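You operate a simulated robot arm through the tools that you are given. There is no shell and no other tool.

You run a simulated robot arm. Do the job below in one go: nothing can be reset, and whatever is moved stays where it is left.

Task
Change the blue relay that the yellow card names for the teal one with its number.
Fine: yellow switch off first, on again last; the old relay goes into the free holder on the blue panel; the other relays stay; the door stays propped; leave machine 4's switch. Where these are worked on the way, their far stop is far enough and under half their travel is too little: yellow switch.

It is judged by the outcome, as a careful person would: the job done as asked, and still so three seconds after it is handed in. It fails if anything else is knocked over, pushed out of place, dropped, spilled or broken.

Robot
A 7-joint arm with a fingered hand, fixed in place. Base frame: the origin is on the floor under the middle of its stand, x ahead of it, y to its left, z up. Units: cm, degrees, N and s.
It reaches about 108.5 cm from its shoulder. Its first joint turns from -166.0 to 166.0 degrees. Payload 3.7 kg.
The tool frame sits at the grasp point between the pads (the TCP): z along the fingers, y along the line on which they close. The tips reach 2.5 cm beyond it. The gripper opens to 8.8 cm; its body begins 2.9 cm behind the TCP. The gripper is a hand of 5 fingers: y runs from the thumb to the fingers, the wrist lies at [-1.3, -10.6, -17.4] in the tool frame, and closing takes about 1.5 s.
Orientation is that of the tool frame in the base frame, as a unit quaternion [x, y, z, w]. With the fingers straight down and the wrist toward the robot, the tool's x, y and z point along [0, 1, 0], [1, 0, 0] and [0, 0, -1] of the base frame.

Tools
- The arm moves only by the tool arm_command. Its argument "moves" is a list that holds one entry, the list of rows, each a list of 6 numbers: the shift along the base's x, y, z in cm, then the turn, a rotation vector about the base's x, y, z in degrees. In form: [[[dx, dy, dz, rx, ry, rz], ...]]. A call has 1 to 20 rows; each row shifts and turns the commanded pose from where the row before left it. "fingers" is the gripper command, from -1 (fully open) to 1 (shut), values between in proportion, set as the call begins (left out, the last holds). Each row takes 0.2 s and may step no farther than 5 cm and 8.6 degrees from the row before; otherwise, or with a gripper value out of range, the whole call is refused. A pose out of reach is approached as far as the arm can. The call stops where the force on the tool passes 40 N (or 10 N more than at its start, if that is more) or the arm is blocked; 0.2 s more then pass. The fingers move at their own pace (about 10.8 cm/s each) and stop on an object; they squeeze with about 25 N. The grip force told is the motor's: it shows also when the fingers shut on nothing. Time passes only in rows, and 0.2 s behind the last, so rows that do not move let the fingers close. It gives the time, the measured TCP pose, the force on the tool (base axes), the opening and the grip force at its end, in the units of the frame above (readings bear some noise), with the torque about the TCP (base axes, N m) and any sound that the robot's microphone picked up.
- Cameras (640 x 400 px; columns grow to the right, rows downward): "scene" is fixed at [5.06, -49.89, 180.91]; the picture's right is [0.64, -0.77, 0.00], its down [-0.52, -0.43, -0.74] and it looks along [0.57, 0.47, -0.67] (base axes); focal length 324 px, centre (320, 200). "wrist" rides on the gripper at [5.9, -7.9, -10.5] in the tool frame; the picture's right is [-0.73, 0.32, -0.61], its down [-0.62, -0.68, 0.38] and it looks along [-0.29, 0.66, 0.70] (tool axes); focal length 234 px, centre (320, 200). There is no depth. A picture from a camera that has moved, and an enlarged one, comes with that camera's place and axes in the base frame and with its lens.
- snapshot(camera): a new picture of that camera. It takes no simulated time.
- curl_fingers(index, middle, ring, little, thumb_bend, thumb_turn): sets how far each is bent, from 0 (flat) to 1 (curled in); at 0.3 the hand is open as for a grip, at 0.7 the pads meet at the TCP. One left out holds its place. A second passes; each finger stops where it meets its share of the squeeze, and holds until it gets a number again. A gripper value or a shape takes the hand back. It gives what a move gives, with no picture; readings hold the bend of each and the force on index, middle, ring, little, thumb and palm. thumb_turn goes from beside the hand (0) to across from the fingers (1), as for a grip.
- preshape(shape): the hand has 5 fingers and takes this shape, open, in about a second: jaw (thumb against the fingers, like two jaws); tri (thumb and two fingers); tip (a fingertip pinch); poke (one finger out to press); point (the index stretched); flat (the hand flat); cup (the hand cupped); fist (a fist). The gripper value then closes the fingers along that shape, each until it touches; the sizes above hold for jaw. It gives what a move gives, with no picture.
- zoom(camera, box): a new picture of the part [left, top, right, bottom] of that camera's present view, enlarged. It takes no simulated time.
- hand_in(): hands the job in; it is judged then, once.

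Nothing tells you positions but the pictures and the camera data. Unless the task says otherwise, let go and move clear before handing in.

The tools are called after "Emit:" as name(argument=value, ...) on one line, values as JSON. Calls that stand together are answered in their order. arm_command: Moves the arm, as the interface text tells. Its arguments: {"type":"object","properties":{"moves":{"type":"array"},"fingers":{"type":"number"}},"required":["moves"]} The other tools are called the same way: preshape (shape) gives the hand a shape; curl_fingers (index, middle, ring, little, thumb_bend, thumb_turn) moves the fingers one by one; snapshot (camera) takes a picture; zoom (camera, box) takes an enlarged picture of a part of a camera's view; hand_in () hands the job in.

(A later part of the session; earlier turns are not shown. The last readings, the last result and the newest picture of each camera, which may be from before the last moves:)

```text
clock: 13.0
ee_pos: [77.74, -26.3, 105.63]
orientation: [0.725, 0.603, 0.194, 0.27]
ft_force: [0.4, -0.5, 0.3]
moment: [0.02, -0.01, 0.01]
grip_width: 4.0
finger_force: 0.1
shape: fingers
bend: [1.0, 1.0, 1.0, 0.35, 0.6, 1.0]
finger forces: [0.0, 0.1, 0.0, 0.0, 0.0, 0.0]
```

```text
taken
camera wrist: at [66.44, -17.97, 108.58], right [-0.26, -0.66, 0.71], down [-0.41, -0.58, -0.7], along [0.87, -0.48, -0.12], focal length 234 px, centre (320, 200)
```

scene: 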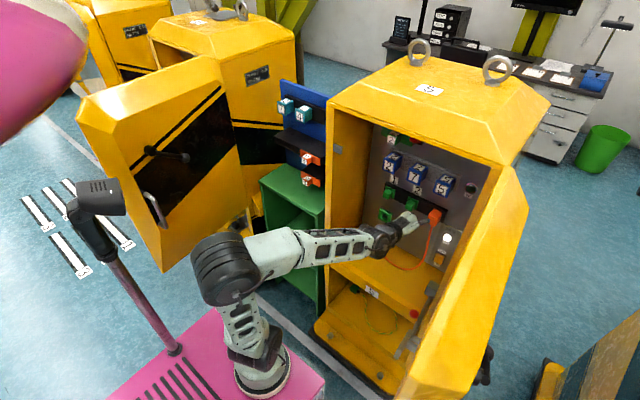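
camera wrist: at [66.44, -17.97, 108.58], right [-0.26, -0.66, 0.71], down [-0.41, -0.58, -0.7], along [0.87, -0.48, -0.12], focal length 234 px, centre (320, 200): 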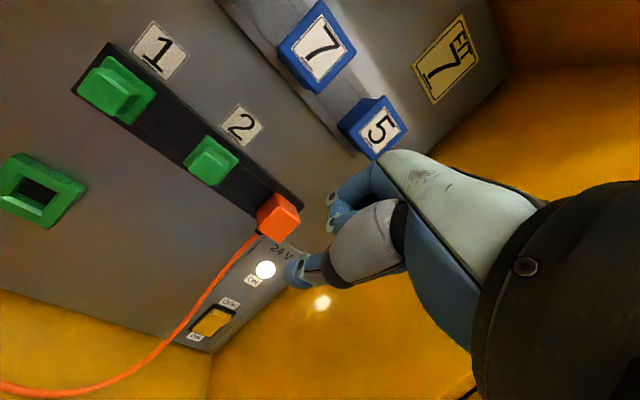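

The elbow is now well clear of the post and the hand is in front of the panel. I'll zoom to fix the little fingertip and the switch and cable positions before going down.

Emit:
zoom(camera="scene", box=[380, 200, 460, 280])

Emit:
zoom(camera="wrist", box=[160, 190, 340, 370])

```text
5.00 times, centred on (420, 240) of scene
camera zoom: at [5.06, -49.89, 180.91], right [0.64, -0.77, 0.0], down [-0.52, -0.43, -0.74], along [0.57, 0.47, -0.67], focal length 1622 px, centre (-180, 0)
```

zoom: 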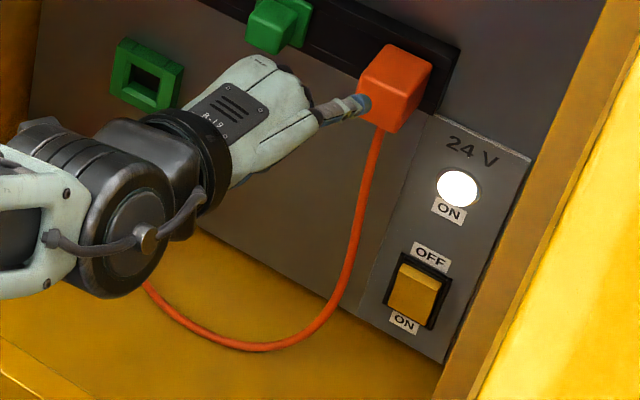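

```text
2.22 times, centred on (250, 280) of wrist
camera zoom: at [66.44, -17.97, 108.58], right [-0.26, -0.66, 0.71], down [-0.41, -0.58, -0.7], along [0.87, -0.48, -0.12], focal length 520 px, centre (476, 22)
```

zoom: 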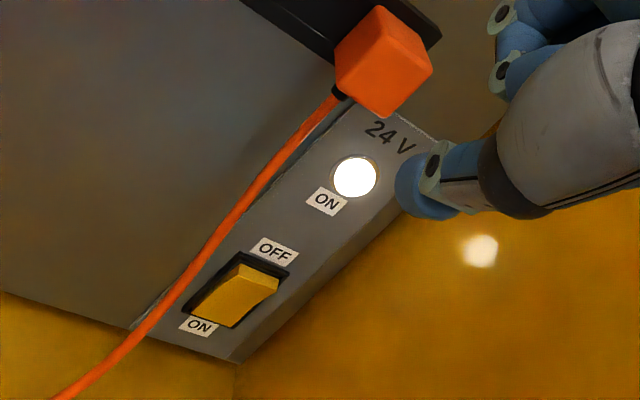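

The little fingertip is about (+3, -5, +3) from the TCP, and the rocker's raised top half is at about (94.5, -36, 80). I'll tuck the thumb in more to clear the shelf, then lower to a spot just in front of the switch.

Emit:
curl_fingers(thumb_bend=0.9)

Emit:
arm_command(moves=[[[0.6, -0.5, -3.3, 0, 0, 0], [0.6, -0.5, -3.3, 0, 0, 0], [0.6, -0.5, -3.3, 0, 0, 0], [0.6, -0.5, -3.3, 0, 0, 0], [0.6, -0.5, -3.3, 0, 0, 0], [0.6, -0.5, -3.3, 0, 0, 0], [0.6, -0.5, -3.0, 0, 0, 0], [0.6, -0.5, -3.0, 0, 0, 0]]])

Emit:
snapshot(camera="wrist")

Emit:
zoom(camera="scene", box=[360, 190, 480, 310])

```text
clock: 14.0
ee_pos: [77.75, -26.22, 105.53]
orientation: [0.725, 0.603, 0.195, 0.27]
ft_force: [0.2, 0.2, 0.3]
moment: [0.01, 0.04, -0.04]
grip_width: 2.85
finger_force: 0.1
shape: fingers
bend: [1.0, 1.0, 1.0, 0.35, 0.86, 1.0]
finger forces: [0.1, 0.0, 0.0, 0.0, 0.1, 0.0]
```

```text
clock: 15.8
ee_pos: [82.46, -30.25, 79.71]
orientation: [0.725, 0.603, 0.195, 0.269]
ft_force: [-0.9, -0.1, 0.3]
moment: [0.01, 0.02, 0.0]
grip_width: 2.83
finger_force: 0.0
shape: fingers
bend: [1.0, 1.0, 1.0, 0.35, 0.86, 1.0]
finger forces: [0.0, 0.0, 0.0, 0.0, 0.1, 0.1]
```

```text
taken
camera wrist: at [71.28, -21.79, 82.79], right [-0.26, -0.66, 0.71], down [-0.42, -0.58, -0.7], along [0.87, -0.48, -0.12], focal length 234 px, centre (320, 200)
```

wrist: 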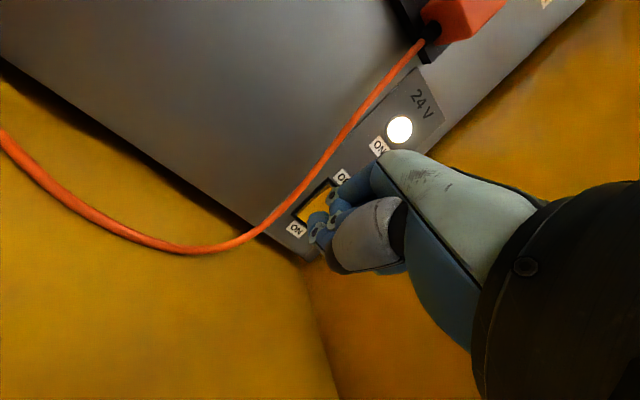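

```text
3.33 times, centred on (420, 250) of scene
camera zoom: at [5.06, -49.89, 180.91], right [0.64, -0.77, 0.0], down [-0.52, -0.43, -0.74], along [0.57, 0.47, -0.67], focal length 1082 px, centre (-13, 33)
```

zoom: 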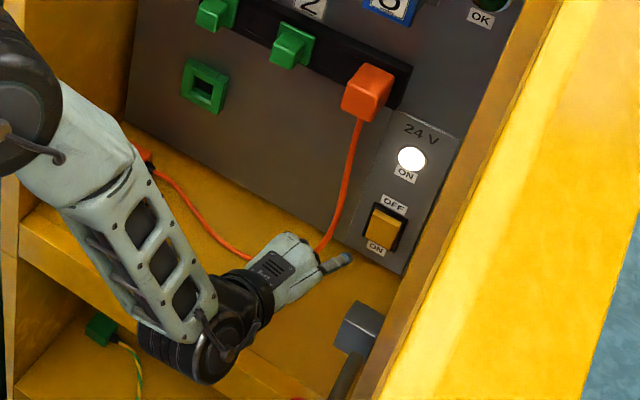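

The fingertip is at about (85.5, -35.2, 82.8), as predicted, with the cable clear on its left. I'll move to just before the rocker's raised top half and check.

Emit:
arm_command(moves=[[[1.6, -0.25, -0.6, 0, 0, 0], [1.6, -0.25, -0.6, 0, 0, 0], [1.6, -0.25, -0.6, 0, 0, 0], [1.4, -0.25, -0.5, 0, 0, 0]]])

Emit:
zoom(camera="scene", box=[390, 210, 470, 290])

Emit:
snapshot(camera="wrist")

```text
clock: 16.8
ee_pos: [88.74, -31.23, 77.48]
orientation: [0.725, 0.603, 0.195, 0.269]
ft_force: [-0.6, 0.1, -0.7]
moment: [0.02, 0.01, 0.0]
grip_width: 2.83
finger_force: 0.1
shape: fingers
bend: [1.0, 1.0, 1.0, 0.35, 0.86, 1.0]
finger forces: [0.0, 0.0, 0.0, 0.0, 0.1, 0.0]
```

```text
5.00 times, centred on (430, 250) of scene
camera zoom: at [5.06, -49.89, 180.91], right [0.64, -0.77, 0.0], down [-0.52, -0.43, -0.74], along [0.57, 0.47, -0.67], focal length 1622 px, centre (-230, -50)
```

zoom: 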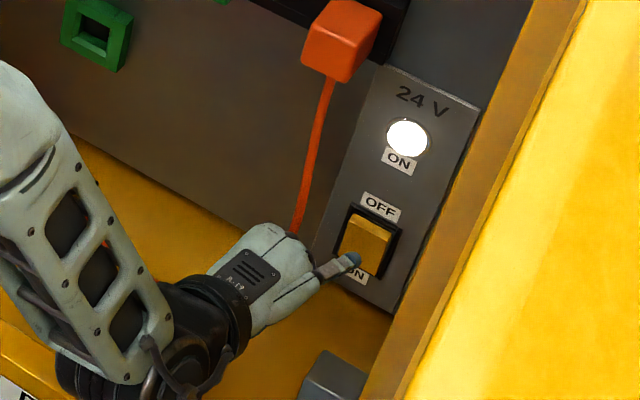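

```text
taken
camera wrist: at [77.52, -22.81, 80.48], right [-0.26, -0.66, 0.71], down [-0.41, -0.58, -0.7], along [0.87, -0.48, -0.12], focal length 234 px, centre (320, 200)
```

wrist: 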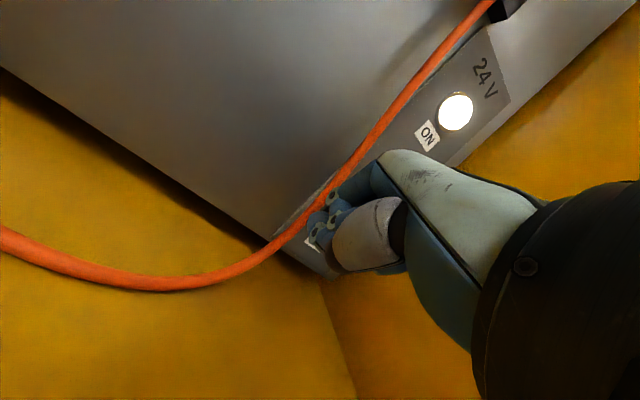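

Emit:
zoom(camera="wrist", box=[260, 140, 420, 290])

Emit:
zoom(camera="scene", box=[410, 235, 450, 275])

```text
2.67 times, centred on (340, 215) of wrist
camera zoom: at [77.52, -22.81, 80.48], right [-0.26, -0.66, 0.71], down [-0.41, -0.58, -0.7], along [0.87, -0.48, -0.12], focal length 624 px, centre (267, 160)
```

zoom: 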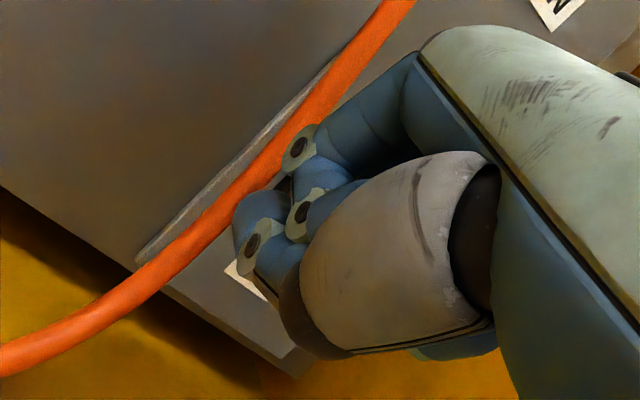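

```text
10.00 times, centred on (430, 255) of scene
camera zoom: at [5.06, -49.89, 180.91], right [0.64, -0.77, 0.0], down [-0.52, -0.43, -0.74], along [0.57, 0.47, -0.67], focal length 3245 px, centre (-780, -350)
```

zoom: 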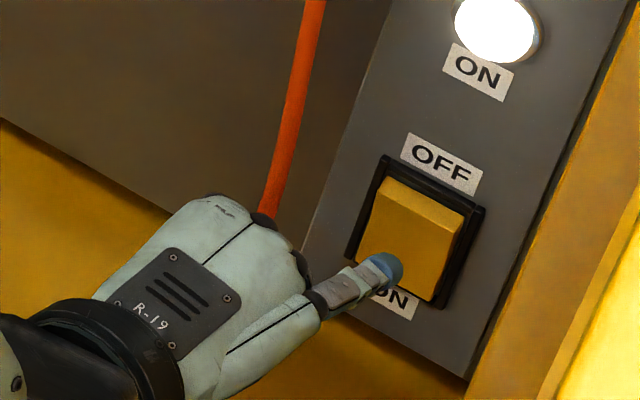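

Pressing further this way would bring the curled knuckles to the cable. I'll back off a little, pitch the hand more steeply down and straighten the little finger so that it reaches further ahead of the knuckles.

Emit:
arm_command(moves=[[[-2, 0.3, 1.5, 0, 0, 0], [-1.5, 0.3, 1.5, 1.3, 6.53, 2.3], [-1, 0.3, 1, 1.3, 6.53, 2.3], [0, 0, 0, 1.3, 6.53, 2.3]]])

Emit:
curl_fingers(little=0.05)

Emit:
snapshot(camera="wrist")

Emit:
zoom(camera="scene", box=[380, 205, 470, 295])

Emit:
snapshot(camera="scene")

```text
clock: 17.8
ee_pos: [84.14, -30.44, 81.32]
orientation: [0.719, 0.675, 0.104, 0.126]
ft_force: [0.3, -0.5, 0.3]
moment: [0.01, 0.0, -0.04]
grip_width: 2.82
finger_force: 0.0
shape: fingers
bend: [1.0, 1.0, 1.0, 0.35, 0.86, 1.0]
finger forces: [0.1, 0.0, 0.0, 0.0, 0.0, 0.0]
```

```text
clock: 18.8
ee_pos: [84.18, -30.44, 81.44]
orientation: [0.719, 0.676, 0.105, 0.126]
ft_force: [0.6, -0.4, -0.1]
moment: [0.01, -0.04, -0.01]
grip_width: 2.82
finger_force: 0.1
shape: fingers
bend: [1.0, 1.0, 1.0, 0.05, 0.86, 1.0]
finger forces: [0.0, 0.0, 0.0, 0.0, 0.0, 0.1]
```

```text
taken
camera wrist: at [73.82, -23.62, 88.74], right [0.06, -0.72, 0.69], down [-0.56, -0.6, -0.57], along [0.82, -0.35, -0.44], focal length 234 px, centre (320, 200)
```

wrist: 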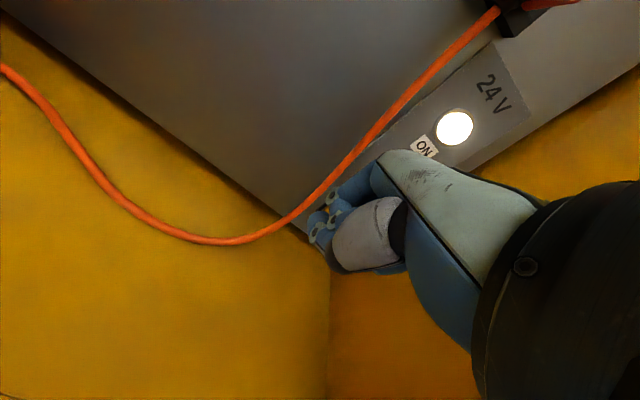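

```text
4.44 times, centred on (425, 250) of scene
camera zoom: at [5.06, -49.89, 180.91], right [0.64, -0.77, 0.0], down [-0.52, -0.43, -0.74], along [0.57, 0.47, -0.67], focal length 1442 px, centre (-147, -22)
```

zoom: 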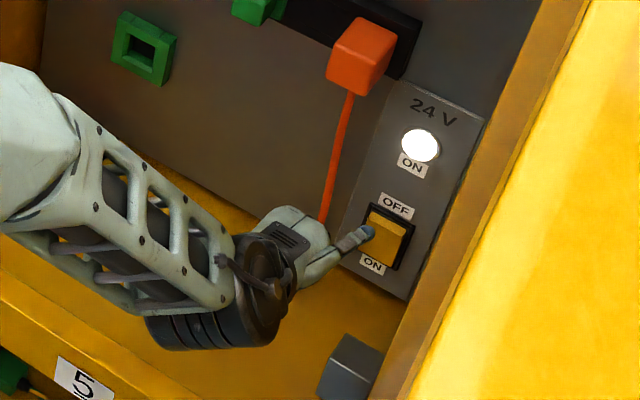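

```text
taken
```

scene: 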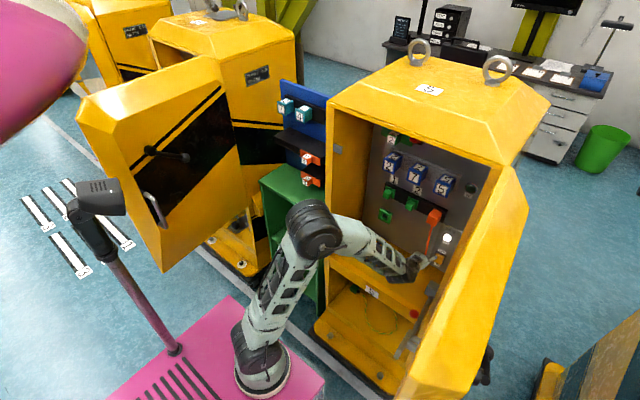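

The arm posture is good now (elbow up), and the little fingertip stands about 4 cm ahead of the knuckles. I'll go down to the level of the rocker's top half, still short of it.

Emit:
arm_command(moves=[[[0.7, -0.2, -1.4, 0, 0, 0], [0.7, -0.2, -1.4, 0, 0, 0], [0.7, -0.2, -1.4, 0, 0, 0]]])

Emit:
zoom(camera="scene", box=[400, 225, 460, 285])

Emit:
snapshot(camera="wrist")

```text
clock: 19.6
ee_pos: [86.37, -31.09, 77.17]
orientation: [0.719, 0.675, 0.105, 0.126]
ft_force: [0.2, 0.6, 0.5]
moment: [-0.01, 0.01, 0.02]
grip_width: 2.83
finger_force: 0.1
shape: fingers
bend: [1.0, 1.0, 1.0, 0.05, 0.86, 1.0]
finger forces: [0.0, 0.1, 0.0, 0.0, 0.0, 0.0]
```

```text
6.67 times, centred on (430, 255) of scene
camera zoom: at [5.06, -49.89, 180.91], right [0.64, -0.77, 0.0], down [-0.52, -0.43, -0.74], along [0.57, 0.47, -0.67], focal length 2163 px, centre (-413, -167)
```

zoom: 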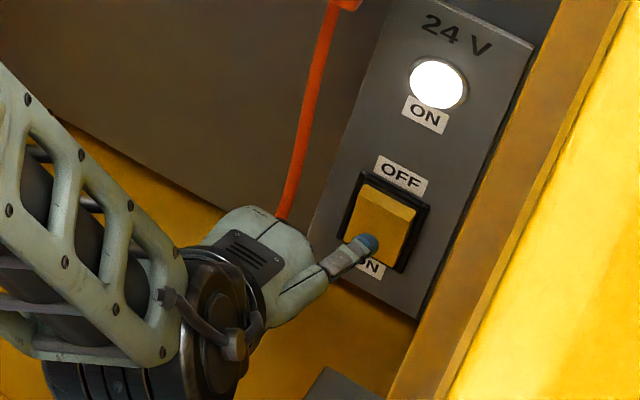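

```text
taken
camera wrist: at [75.9, -24.28, 84.55], right [0.06, -0.72, 0.69], down [-0.56, -0.6, -0.57], along [0.82, -0.35, -0.44], focal length 234 px, centre (320, 200)
```

wrist: 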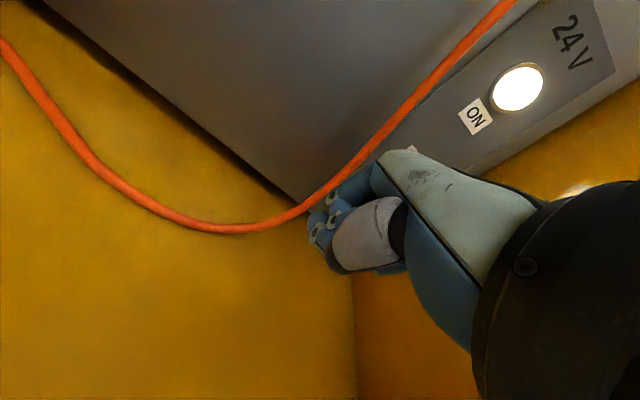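

The fingertip is lined up about 2–3 cm in front of the rocker's top half. I'll press forward in small steps and watch the force and the lamp.

Emit:
arm_command(moves=[[[0.6, 0, 0, 0, 0, 0], [0.6, 0, 0, 0, 0, 0], [0.6, 0, 0, 0, 0, 0], [0.5, 0, 0, 0, 0, 0], [0.5, 0, 0, 0, 0, 0]]])

Emit:
zoom(camera="scene", box=[400, 225, 460, 285])

Emit:
zoom(camera="wrist", box=[260, 140, 420, 290])

```text
clock: 20.8
ee_pos: [88.62, -31.4, 77.46]
orientation: [0.722, 0.673, 0.102, 0.126]
ft_force: [-22.4, 3.2, 7.8]
moment: [-0.45, -1.2, -0.74]
grip_width: 2.84
finger_force: 11.9
shape: fingers
bend: [1.0, 1.0, 1.0, 0.06, 0.86, 1.0]
finger forces: [0.1, 0.1, 0.1, 24.0, 0.0, 0.0]
stopped in row 5: the force on the tool passed its limit at 47 N (the readings are from after the stop); the commanded pose is now the measured one
```

```text
6.67 times, centred on (430, 255) of scene
camera zoom: at [5.06, -49.89, 180.91], right [0.64, -0.77, 0.0], down [-0.52, -0.43, -0.74], along [0.57, 0.47, -0.67], focal length 2163 px, centre (-413, -167)
```

zoom: 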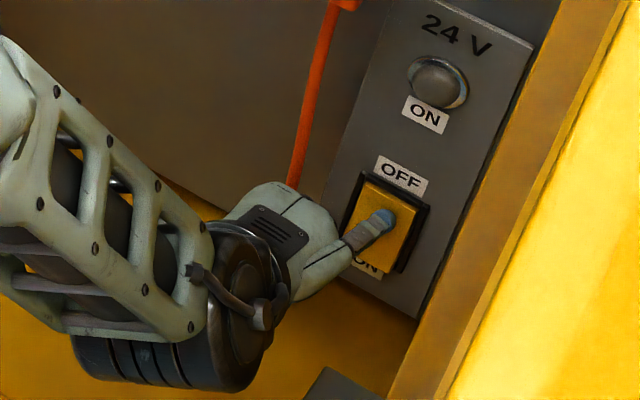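

```text
2.67 times, centred on (340, 215) of wrist
camera zoom: at [78.28, -24.5, 84.66], right [0.06, -0.72, 0.69], down [-0.57, -0.6, -0.57], along [0.82, -0.36, -0.44], focal length 624 px, centre (267, 160)
```

zoom: 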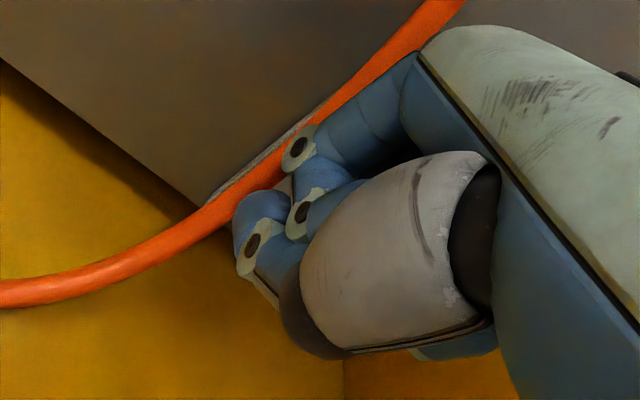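

The 24 V lamp went out and the rocker tilted to OFF at its stop. I'll back the finger straight away and verify the switch stays off.

Emit:
arm_command(moves=[[[-1.5, 0.1, 0, 0, 0, 0], [-2, 0.2, 0.5, 0, 0, 0], [-2.5, 0.5, 2, 0, 0, 0], [-2.5, 0.5, 3, 0, 0, 0]]])

Emit:
zoom(camera="scene", box=[390, 205, 470, 285])

Emit:
snapshot(camera="wrist")

```text
clock: 21.8
ee_pos: [80.27, -29.92, 82.74]
orientation: [0.722, 0.673, 0.103, 0.125]
ft_force: [0.7, -0.3, -0.6]
moment: [0.03, -0.01, 0.02]
grip_width: 2.86
finger_force: 0.2
shape: fingers
bend: [1.0, 1.0, 1.0, 0.05, 0.86, 1.0]
finger forces: [0.0, 0.0, 0.1, 0.0, 0.1, 0.0]
```

```text
5.00 times, centred on (430, 245) of scene
camera zoom: at [5.06, -49.89, 180.91], right [0.64, -0.77, 0.0], down [-0.52, -0.43, -0.74], along [0.57, 0.47, -0.67], focal length 1622 px, centre (-230, -25)
```

zoom: 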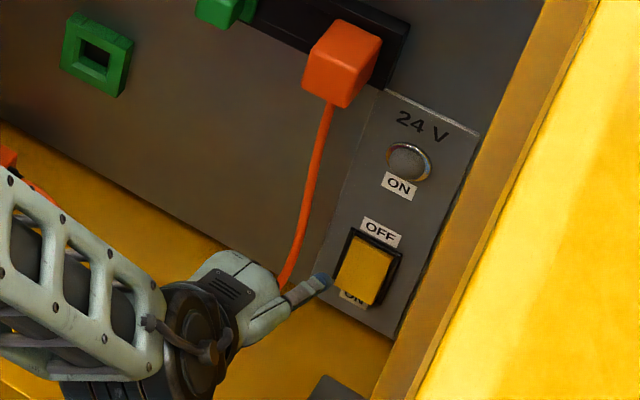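

```text
taken
camera wrist: at [69.92, -23.12, 90.08], right [0.06, -0.72, 0.69], down [-0.57, -0.6, -0.57], along [0.82, -0.36, -0.44], focal length 234 px, centre (320, 200)
```

wrist: 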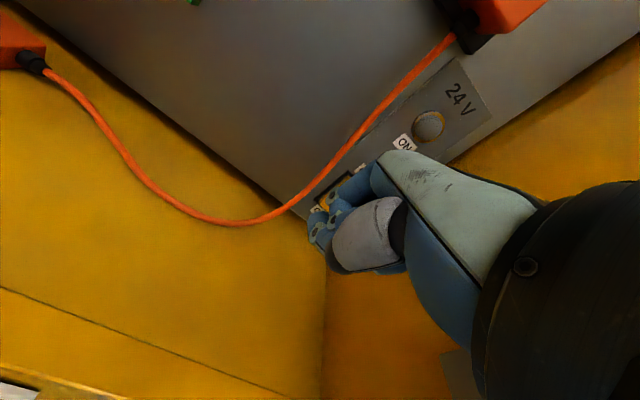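

The switch is off, the lamp is dark and the cable is untouched. Next I'll raise the hand and level it in front of blue relay 7, then open a three-finger grip.

Emit:
arm_command(moves=[[[-1.5, 1, 3.5, -0.185, -7.93, 0.481], [-1.5, 1, 3.5, -0.185, -7.93, 0.481], [-1, 1, 3.5, -0.185, -7.93, 0.481], [-0.3, 1, 3.5, -0.185, -7.93, 0.481], [0, 1, 3.6, -0.185, -7.93, 0.481], [0, 1.2, 3.6, -0.185, -7.93, 0.481], [0, 1.2, 3.6, -0.185, -7.93, 0.481], [0, 1.2, 3.6, -0.185, -7.93, 0.481], [0, 1.2, 3.6, -0.185, -7.93, 0.481]]])

Emit:
preshape(shape="tri")

Emit:
snapshot(camera="wrist")

Emit:
snapshot(camera="scene")

```text
clock: 23.8
ee_pos: [76.03, -20.28, 114.79]
orientation: [0.499, 0.5, 0.5, 0.501]
ft_force: [0.9, 0.1, 0.7]
moment: [-0.04, 0.0, 0.02]
grip_width: 2.83
finger_force: 0.0
shape: fingers
bend: [1.0, 1.0, 1.0, 0.05, 0.86, 1.0]
finger forces: [0.0, 0.0, 0.0, 0.0, 0.0, 0.0]
```

```text
clock: 24.7
ee_pos: [76.13, -20.29, 114.74]
orientation: [0.5, 0.5, 0.499, 0.501]
ft_force: [0.0, -0.2, 0.3]
moment: [0.03, -0.02, -0.03]
grip_width: 8.75
finger_force: 0.0
shape: tri
bend: [0.3, 0.3, 0.99, 0.99, 0.3, 0.98]
finger forces: [0.0, 0.1, 0.1, 0.1, 0.0, 0.0]
```

```text
taken
camera wrist: at [65.61, -14.33, 106.88], right [-0.61, -0.72, 0.32], down [0.38, -0.63, -0.68], along [0.7, -0.29, 0.66], focal length 234 px, centre (320, 200)
```

wrist: 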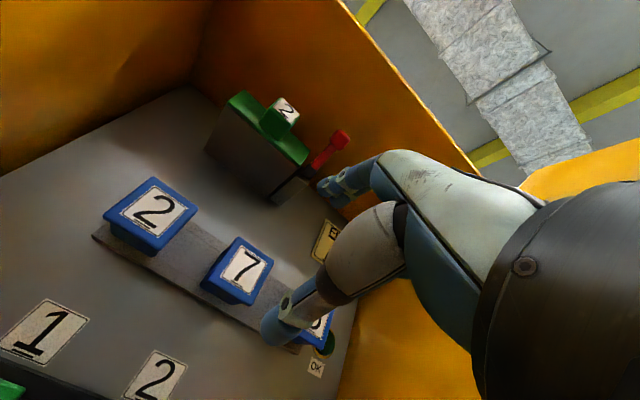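

```text
taken
```

scene: 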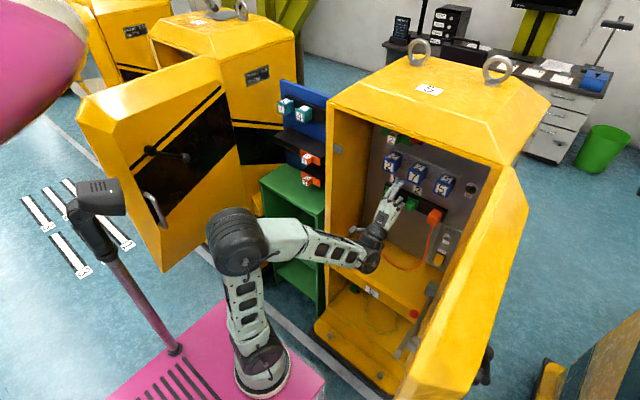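

The hand is level in front of relay 7, with the elbow up and out of the way. I'll zoom to measure the relay's exact position relative to the tool axis.

Emit:
zoom(camera="wrist", box=[170, 200, 330, 360])

Emit:
zoom(camera="scene", box=[360, 140, 470, 220])

```text
2.50 times, centred on (250, 280) of wrist
camera zoom: at [65.61, -14.33, 106.88], right [-0.61, -0.72, 0.32], down [0.38, -0.63, -0.68], along [0.7, -0.29, 0.66], focal length 585 px, centre (495, 0)
```

zoom: 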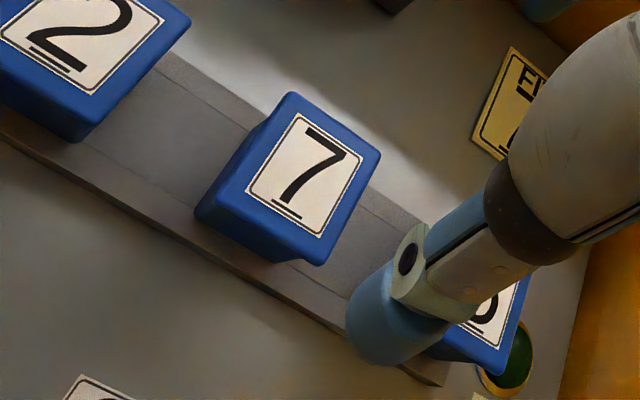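

```text
5.00 times, centred on (415, 180) of scene
camera zoom: at [5.06, -49.89, 180.91], right [0.64, -0.77, 0.0], down [-0.52, -0.43, -0.74], along [0.57, 0.47, -0.67], focal length 1622 px, centre (-155, 300)
```

zoom: 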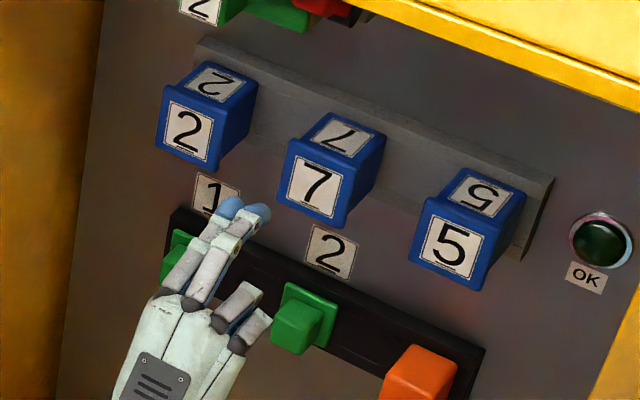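

Relay 7's front centre comes out at (90.0, -20.3, 115.0), about 4.4 wide and 5.2 high. I'll advance with the open hand straddling it, thumb below and two fingers above.

Emit:
arm_command(moves=[[[2.5, 0, 0.05, 0, 0, 0], [2.5, 0, 0.05, 0, 0, 0], [2.5, 0, 0.05, 0, 0, 0], [2, 0, 0.05, 0, 0, 0], [1.5, 0, 0, 0, 0, 0]]])

Emit:
snapshot(camera="wrist")

Emit:
zoom(camera="scene", box=[370, 140, 470, 220])

```text
clock: 25.9
ee_pos: [86.96, -20.19, 115.01]
orientation: [0.5, 0.5, 0.5, 0.5]
ft_force: [0.5, -0.1, 0.9]
moment: [0.01, 0.01, -0.01]
grip_width: 8.76
finger_force: 0.1
shape: tri
bend: [0.3, 0.3, 0.99, 0.99, 0.3, 0.98]
finger forces: [0.1, 0.1, 0.0, 0.1, 0.1, 0.0]
```

```text
taken
camera wrist: at [76.62, -14.32, 107.11], right [-0.61, -0.73, 0.32], down [0.38, -0.63, -0.68], along [0.7, -0.29, 0.66], focal length 234 px, centre (320, 200)
```

wrist: 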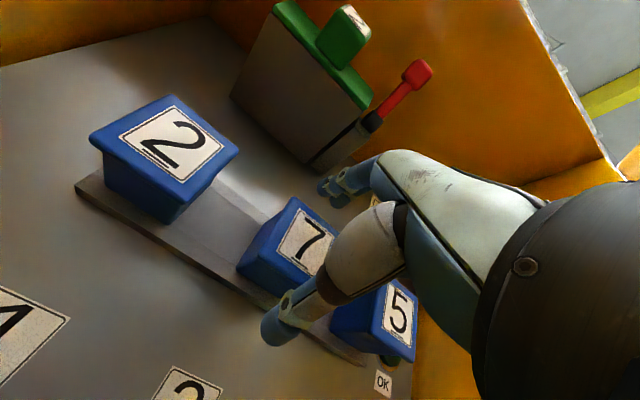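

```text
5.00 times, centred on (420, 180) of scene
camera zoom: at [5.06, -49.89, 180.91], right [0.64, -0.77, 0.0], down [-0.52, -0.43, -0.74], along [0.57, 0.47, -0.67], focal length 1622 px, centre (-180, 300)
```

zoom: 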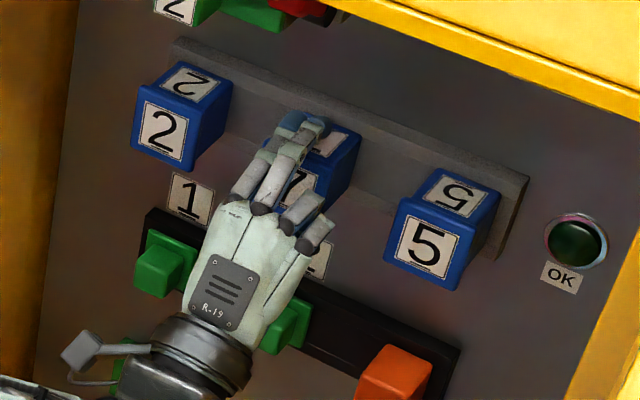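

The two fingers and thumb straddle the relay centrally; the curled ring finger would just brush its right edge, so I'll shift 0.7 cm right while advancing the last 4 cm.

Emit:
arm_command(moves=[[[0.5, -0.4, 0, 0, 0, 0], [1.0, -0.3, 0, 0, 0, 0], [1.0, 0, 0, 0, 0, 0], [1.0, 0, 0, 0, 0, 0], [0.5, 0, 0, 0, 0, 0]]])

Emit:
snapshot(camera="wrist")

Emit:
zoom(camera="scene", box=[370, 140, 470, 220])

```text
clock: 27.1
ee_pos: [90.94, -20.75, 115.11]
orientation: [0.5, 0.5, 0.5, 0.5]
ft_force: [-1.0, -0.9, 1.1]
moment: [-0.02, -0.01, -0.01]
grip_width: 8.74
finger_force: 0.1
shape: tri
bend: [0.3, 0.3, 0.99, 0.99, 0.3, 0.98]
finger forces: [0.0, 0.1, 1.3, 0.1, 0.0, 0.0]
```

```text
taken
camera wrist: at [80.56, -14.95, 107.11], right [-0.61, -0.72, 0.32], down [0.38, -0.63, -0.68], along [0.7, -0.29, 0.66], focal length 234 px, centre (320, 200)
```

wrist: 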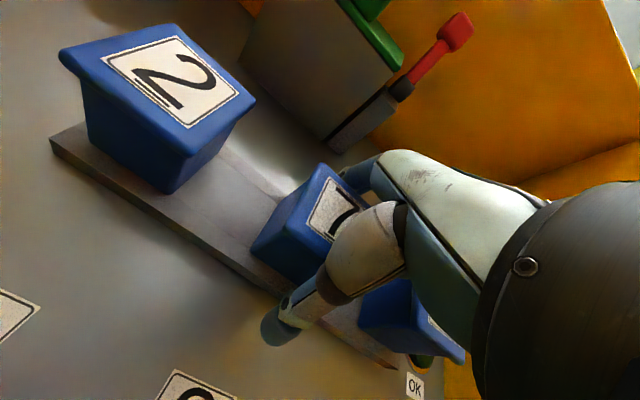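

```text
5.00 times, centred on (420, 180) of scene
camera zoom: at [5.06, -49.89, 180.91], right [0.64, -0.77, 0.0], down [-0.52, -0.43, -0.74], along [0.57, 0.47, -0.67], focal length 1622 px, centre (-180, 300)
```

zoom: 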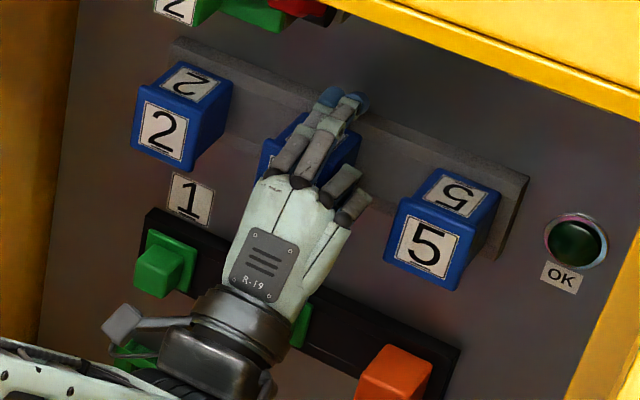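

The ring finger only just touches (1.3 N). I'll ease back 0.2 cm and close the grip on the relay.

Emit:
arm_command(moves=[[[-0.2, 0, 0, 0, 0, 0], [0, 0, 0, 0, 0, 0], [0, 0, 0, 0, 0, 0], [0, 0, 0, 0, 0, 0], [0, 0, 0, 0, 0, 0], [0, 0, 0, 0, 0, 0], [0, 0, 0, 0, 0, 0], [0, 0, 0, 0, 0, 0]]], fingers=1)

Emit:
snapshot(camera="wrist")

Emit:
zoom(camera="scene", box=[370, 140, 470, 220])

```text
clock: 28.9
ee_pos: [90.83, -20.87, 114.86]
orientation: [0.5, 0.5, 0.499, 0.501]
ft_force: [2.6, -0.6, 1.2]
moment: [0.03, 0.0, 0.02]
grip_width: 4.03
finger_force: 24.8
shape: tri
bend: [0.74, 0.46, 0.99, 1.0, 0.71, 1.0]
finger forces: [11.5, 11.4, 1.2, 0.0, 22.6, 0.1]
```

```text
taken
camera wrist: at [80.37, -14.97, 107.07], right [-0.61, -0.72, 0.32], down [0.38, -0.63, -0.68], along [0.7, -0.29, 0.66], focal length 234 px, centre (320, 200)
```

wrist: 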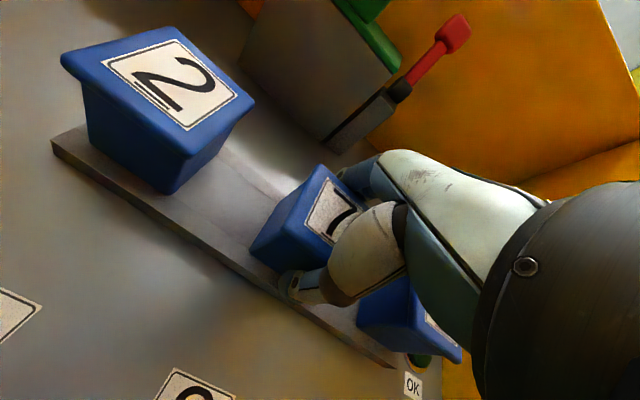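

```text
5.00 times, centred on (420, 180) of scene
camera zoom: at [5.06, -49.89, 180.91], right [0.64, -0.77, 0.0], down [-0.52, -0.43, -0.74], along [0.57, 0.47, -0.67], focal length 1622 px, centre (-180, 300)
```

zoom: 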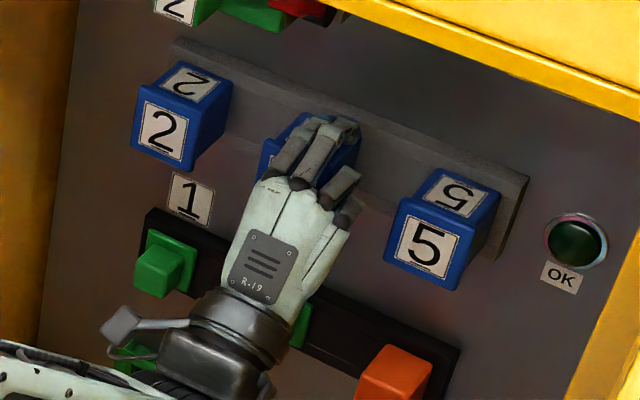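

The grip shows 25 N, but the index is bent much more than the middle finger, so I'll check how the fingers sit before pulling.

Emit:
zoom(camera="scene", box=[395, 155, 435, 190])

Emit:
zoom(camera="wrist", box=[240, 140, 420, 310])

```text
11.43 times, centred on (415, 172) of scene
camera zoom: at [5.06, -49.89, 180.91], right [0.64, -0.77, 0.0], down [-0.52, -0.43, -0.74], along [0.57, 0.47, -0.67], focal length 3708 px, centre (-766, 514)
```

zoom: 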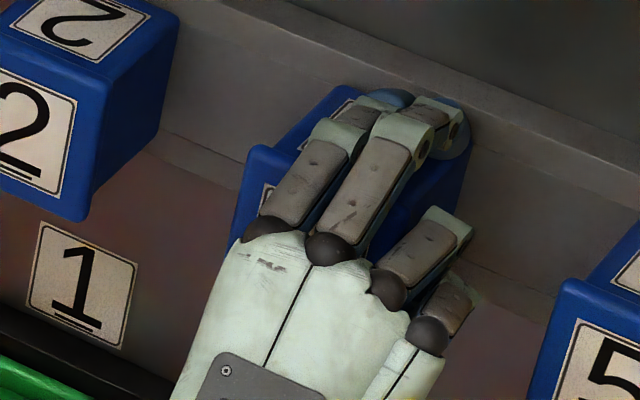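

```text
2.35 times, centred on (330, 225) of wrist
camera zoom: at [80.37, -14.97, 107.07], right [-0.61, -0.72, 0.32], down [0.38, -0.63, -0.68], along [0.7, -0.29, 0.66], focal length 551 px, centre (296, 141)
```

zoom: 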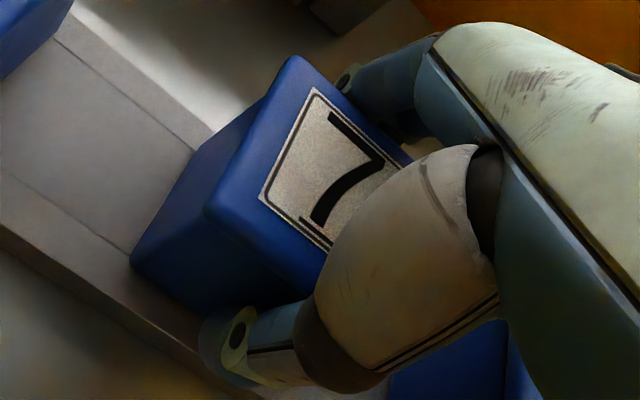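

Both fingers rest on the relay's top face and the thumb is under it, so the grip is sound. I'll pull straight out along -x in small steps.

Emit:
arm_command(moves=[[[-0.4, 0, 0, 0, 0, 0], [-0.4, 0, 0, 0, 0, 0], [-0.4, 0, 0, 0, 0, 0], [-0.4, 0, 0, 0, 0, 0], [-0.4, 0, 0, 0, 0, 0]]])

Emit:
zoom(camera="scene", box=[370, 140, 470, 220])

Emit:
snapshot(camera="wrist")

```text
clock: 30.1
ee_pos: [88.89, -20.84, 114.87]
orientation: [0.5, 0.5, 0.499, 0.501]
ft_force: [-0.9, 0.4, 0.0]
moment: [-0.03, -0.02, -0.01]
grip_width: 3.98
finger_force: 24.5
shape: tri
bend: [0.74, 0.46, 1.0, 1.0, 0.71, 1.0]
finger forces: [11.4, 11.5, 0.4, 0.0, 24.1, 0.0]
```

```text
5.00 times, centred on (420, 180) of scene
camera zoom: at [5.06, -49.89, 180.91], right [0.64, -0.77, 0.0], down [-0.52, -0.43, -0.74], along [0.57, 0.47, -0.67], focal length 1622 px, centre (-180, 300)
```

zoom: 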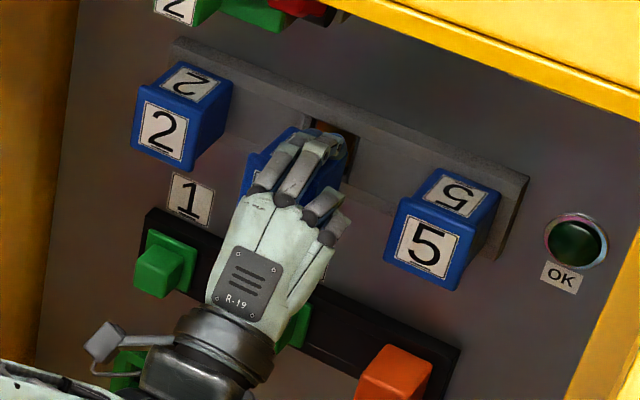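

```text
taken
camera wrist: at [78.36, -15.0, 107.03], right [-0.61, -0.72, 0.32], down [0.38, -0.63, -0.68], along [0.7, -0.29, 0.66], focal length 234 px, centre (320, 200)
```

wrist: 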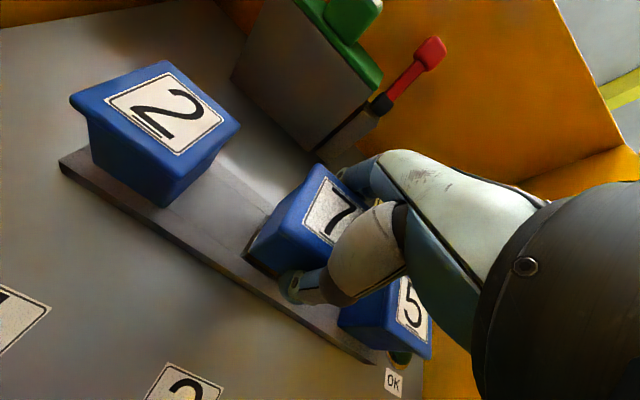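

The relay is sliding out with the hand and the socket is showing. I'll keep pulling straight back until it is clear.

Emit:
arm_command(moves=[[[-0.6, 0, 0, 0, 0, 0], [-0.8, 0, 0, 0, 0, 0], [-1, 0, 0, 0, 0, 0], [-1.5, 0, 0, 0, 0, 0], [-2, 0, 0, 0, 0, 0], [-2.5, 0, 0, 0, 0, 0]]])

Emit:
zoom(camera="scene", box=[360, 140, 460, 220])

Emit:
snapshot(camera="wrist")

Emit:
zoom(camera="wrist", box=[180, 140, 380, 340])

```text
clock: 31.5
ee_pos: [80.38, -20.78, 114.9]
orientation: [0.499, 0.501, 0.5, 0.5]
ft_force: [-0.1, 0.6, -0.8]
moment: [0.01, -0.05, 0.02]
grip_width: 4.01
finger_force: 25.1
shape: tri
bend: [0.74, 0.46, 1.0, 1.0, 0.71, 1.0]
finger forces: [11.4, 11.4, 0.4, 0.0, 24.1, 0.0]
```

```text
5.00 times, centred on (410, 180) of scene
camera zoom: at [5.06, -49.89, 180.91], right [0.64, -0.77, 0.0], down [-0.52, -0.43, -0.74], along [0.57, 0.47, -0.67], focal length 1622 px, centre (-130, 300)
```

zoom: 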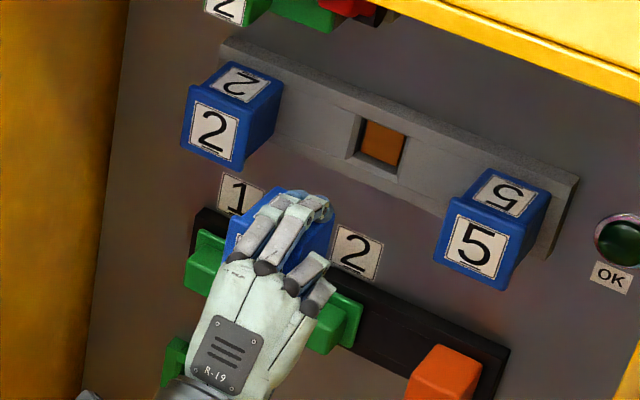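

```text
taken
camera wrist: at [69.98, -14.93, 107.04], right [-0.61, -0.73, 0.32], down [0.38, -0.63, -0.68], along [0.7, -0.29, 0.66], focal length 234 px, centre (320, 200)
```

wrist: 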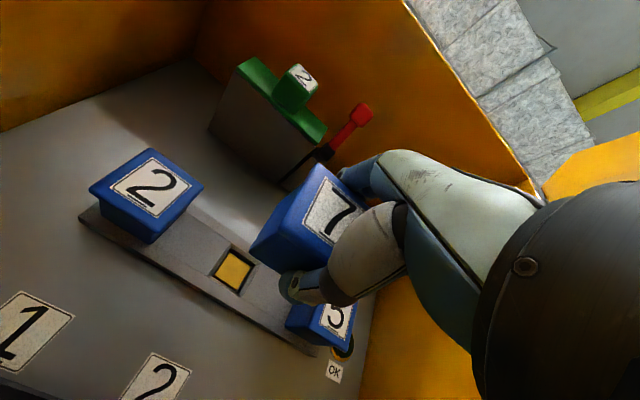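

```text
2.00 times, centred on (280, 240) of wrist
camera zoom: at [69.98, -14.93, 107.04], right [-0.61, -0.73, 0.32], down [0.38, -0.63, -0.68], along [0.7, -0.29, 0.66], focal length 468 px, centre (400, 120)
```

zoom: 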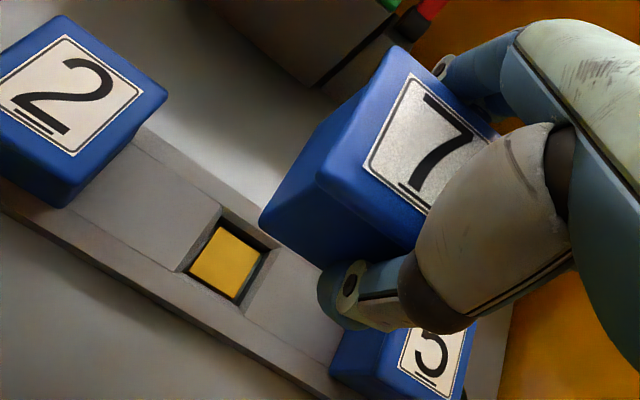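

Blue 7 is out and held firmly; the empty socket's centre is at about (95.4, -20.2, 115.3). Next I'll retract out of the cabinet and check the elbow before swinging left to the blue panel.

Emit:
arm_command(moves=[[[-3, 0.5, 0, 0, 0, 0], [-3.5, 0.5, 0.3, 0, 0, 0], [-3.5, 0.5, 0.5, 0, 0, 0], [-3.5, 0.5, 0.5, 0, 0, 0], [-3, 0.5, 0.5, 0, 0, 0]]])

Emit:
snapshot(camera="scene")

Emit:
snapshot(camera="wrist")

```text
clock: 32.7
ee_pos: [63.88, -18.45, 116.69]
orientation: [0.5, 0.5, 0.499, 0.501]
ft_force: [0.3, 0.3, -0.7]
moment: [0.0, 0.01, -0.01]
grip_width: 4.0
finger_force: 25.2
shape: tri
bend: [0.74, 0.46, 1.0, 1.0, 0.71, 1.0]
finger forces: [11.4, 11.4, 0.4, 0.0, 23.9, 0.0]
```

```text
taken
```

scene: 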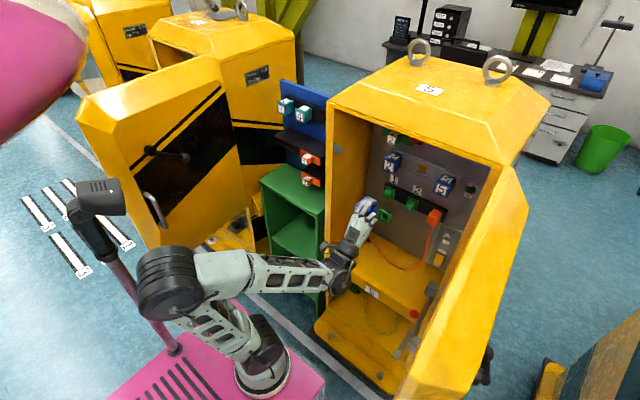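

```text
taken
camera wrist: at [53.49, -12.5, 108.89], right [-0.61, -0.72, 0.32], down [0.38, -0.63, -0.68], along [0.7, -0.29, 0.66], focal length 234 px, centre (320, 200)
```

wrist: 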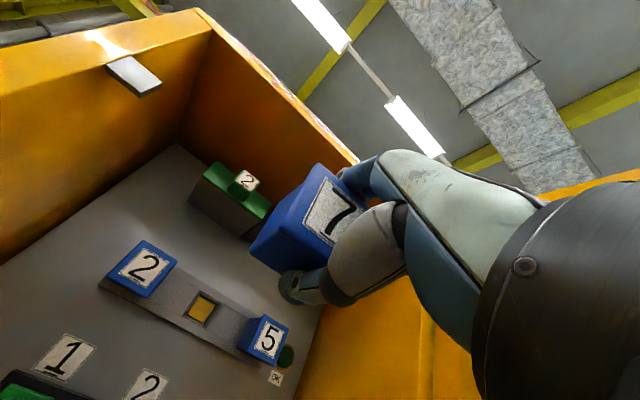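

The elbow is up and about 16 cm from the post, and swinging left takes it further away. I'll move left in front of the machines toward the free holder on the blue panel.

Emit:
arm_command(moves=[[[-1, 2, 0.4, 0, 0, 0], [-0.5, 4, 0.4, 0, 0, 0], [0, 4.3, 0.4, 0, 0, 0], [0, 4.3, 0.4, 0, 0, 0], [0, 4.3, 0.4, 0, 0, 0], [0, 4.3, 0.4, 0, 0, 0], [0, 4.3, 0.4, 0, 0, 0], [0, 4.3, 0.4, 0, 0, 0], [0, 4, 0.3, 0, 0, 0], [0, 2, 0.2, 0, 0, 0]]])

Emit:
snapshot(camera="scene")

Emit:
snapshot(camera="wrist")

```text
clock: 34.9
ee_pos: [63.4, 19.1, 121.65]
orientation: [0.5, 0.5, 0.499, 0.501]
ft_force: [-0.1, 1.1, -1.3]
moment: [-0.04, -0.01, -0.01]
grip_width: 4.0
finger_force: 24.4
shape: tri
bend: [0.74, 0.46, 1.0, 1.0, 0.71, 1.0]
finger forces: [11.3, 11.3, 0.0, 0.0, 23.7, 0.0]
out of reach, approached as far as the arm can: row 1, 2
```

```text
taken
```

scene: 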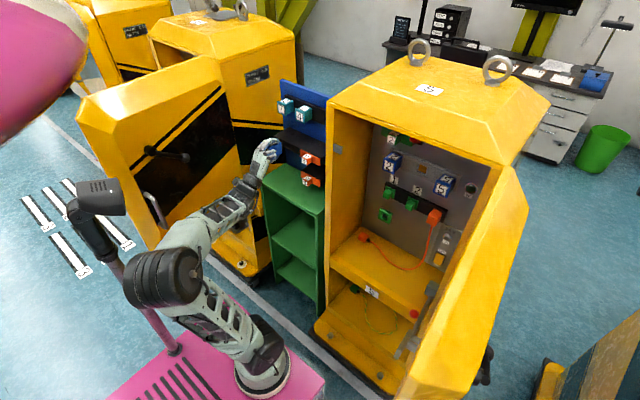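

```text
taken
camera wrist: at [52.89, 24.96, 113.79], right [-0.61, -0.72, 0.32], down [0.38, -0.63, -0.68], along [0.7, -0.29, 0.66], focal length 234 px, centre (320, 200)
```

wrist: 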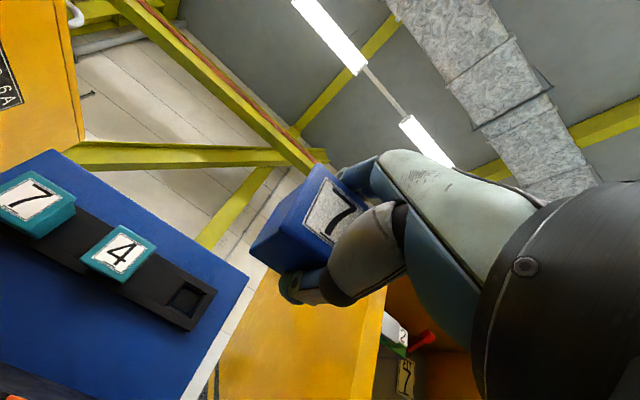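

The blue panel is in view: teal 7, teal 4 and the free holder. I'll zoom in on the free holder to measure its position.

Emit:
zoom(camera="wrist", box=[80, 200, 280, 400])

Emit:
zoom(camera="scene", box=[250, 80, 350, 160])

```text
2.00 times, centred on (180, 300) of wrist
camera zoom: at [52.89, 24.96, 113.79], right [-0.61, -0.72, 0.32], down [0.38, -0.63, -0.68], along [0.7, -0.29, 0.66], focal length 468 px, centre (600, 0)
```

zoom: 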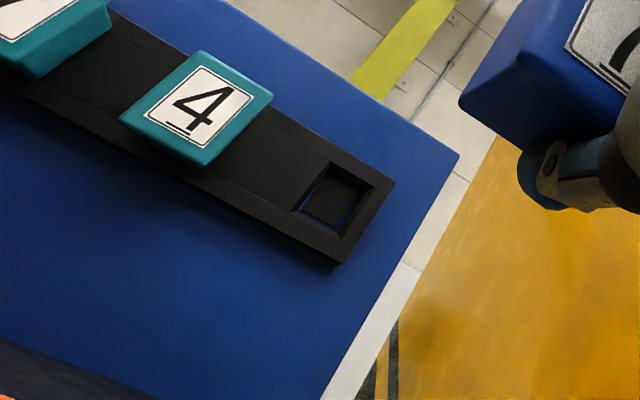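

```text
5.00 times, centred on (300, 120) of scene
camera zoom: at [5.06, -49.89, 180.91], right [0.64, -0.77, 0.0], down [-0.52, -0.43, -0.74], along [0.57, 0.47, -0.67], focal length 1622 px, centre (420, 600)
```

zoom: 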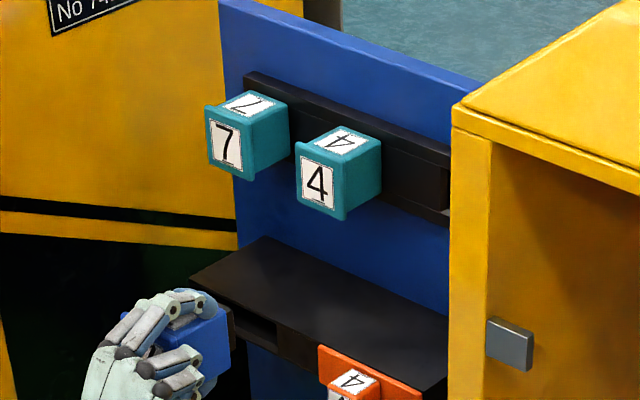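

Teal 4's front is at (89.4, 30.05, 120.1) and the free holder at about (94.8, 19.7, 120.4), so the shift from the old socket is about (-0.6, +39.9, +5.1). I'll move to the pose equivalent to my earlier reference view and compare.

Emit:
arm_command(moves=[[[3, 0, -0.3, 0, 0, 0], [3.5, 0, -0.4, 0, 0, 0], [3.5, 0, -0.4, 0, 0, 0], [3.4, 0, -0.3, 0, 0, 0], [3, 0, -0.25, 0, 0, 0]]])

Emit:
zoom(camera="wrist", box=[180, 140, 380, 340])

Emit:
zoom(camera="scene", box=[250, 80, 350, 160])

Emit:
snapshot(camera="wrist")

```text
clock: 36.1
ee_pos: [79.65, 19.13, 120.08]
orientation: [0.499, 0.5, 0.499, 0.501]
ft_force: [-0.7, 0.6, 0.1]
moment: [0.03, 0.02, -0.01]
grip_width: 3.98
finger_force: 25.4
shape: tri
bend: [0.74, 0.46, 1.0, 1.0, 0.71, 1.0]
finger forces: [11.3, 11.3, 0.0, 0.0, 23.7, 0.0]
```

```text
2.00 times, centred on (280, 240) of wrist
camera zoom: at [69.28, 25.02, 112.19], right [-0.61, -0.73, 0.32], down [0.38, -0.63, -0.68], along [0.69, -0.29, 0.66], focal length 468 px, centre (400, 120)
```

zoom: 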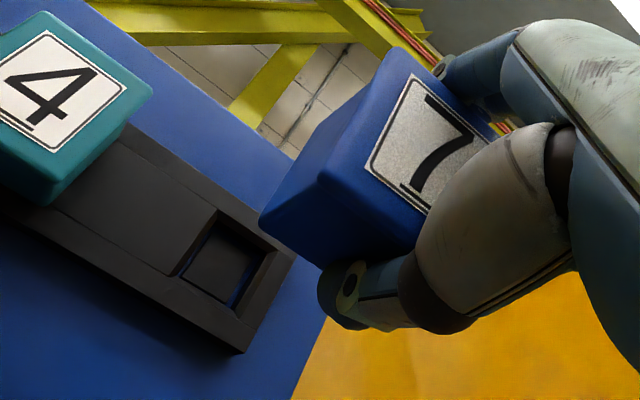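

```text
5.00 times, centred on (300, 120) of scene
camera zoom: at [5.06, -49.89, 180.91], right [0.64, -0.77, 0.0], down [-0.52, -0.43, -0.74], along [0.57, 0.47, -0.67], focal length 1622 px, centre (420, 600)
```

zoom: 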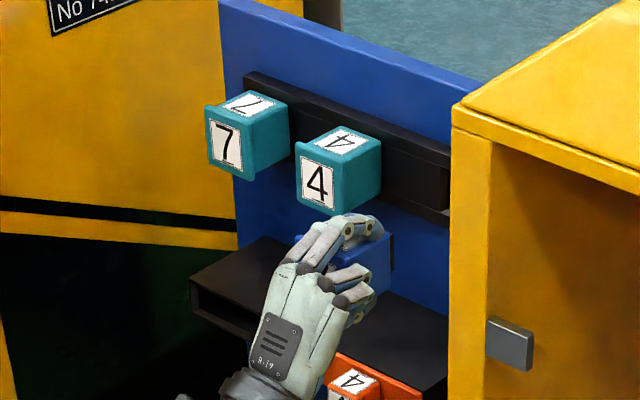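

```text
taken
camera wrist: at [69.28, 25.02, 112.19], right [-0.61, -0.73, 0.32], down [0.38, -0.63, -0.68], along [0.69, -0.29, 0.66], focal length 234 px, centre (320, 200)
```

wrist: 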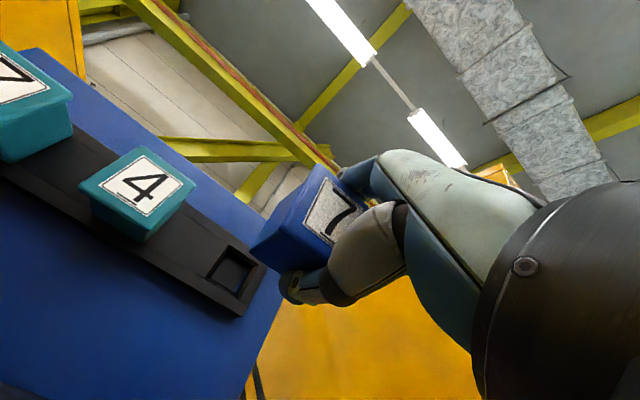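

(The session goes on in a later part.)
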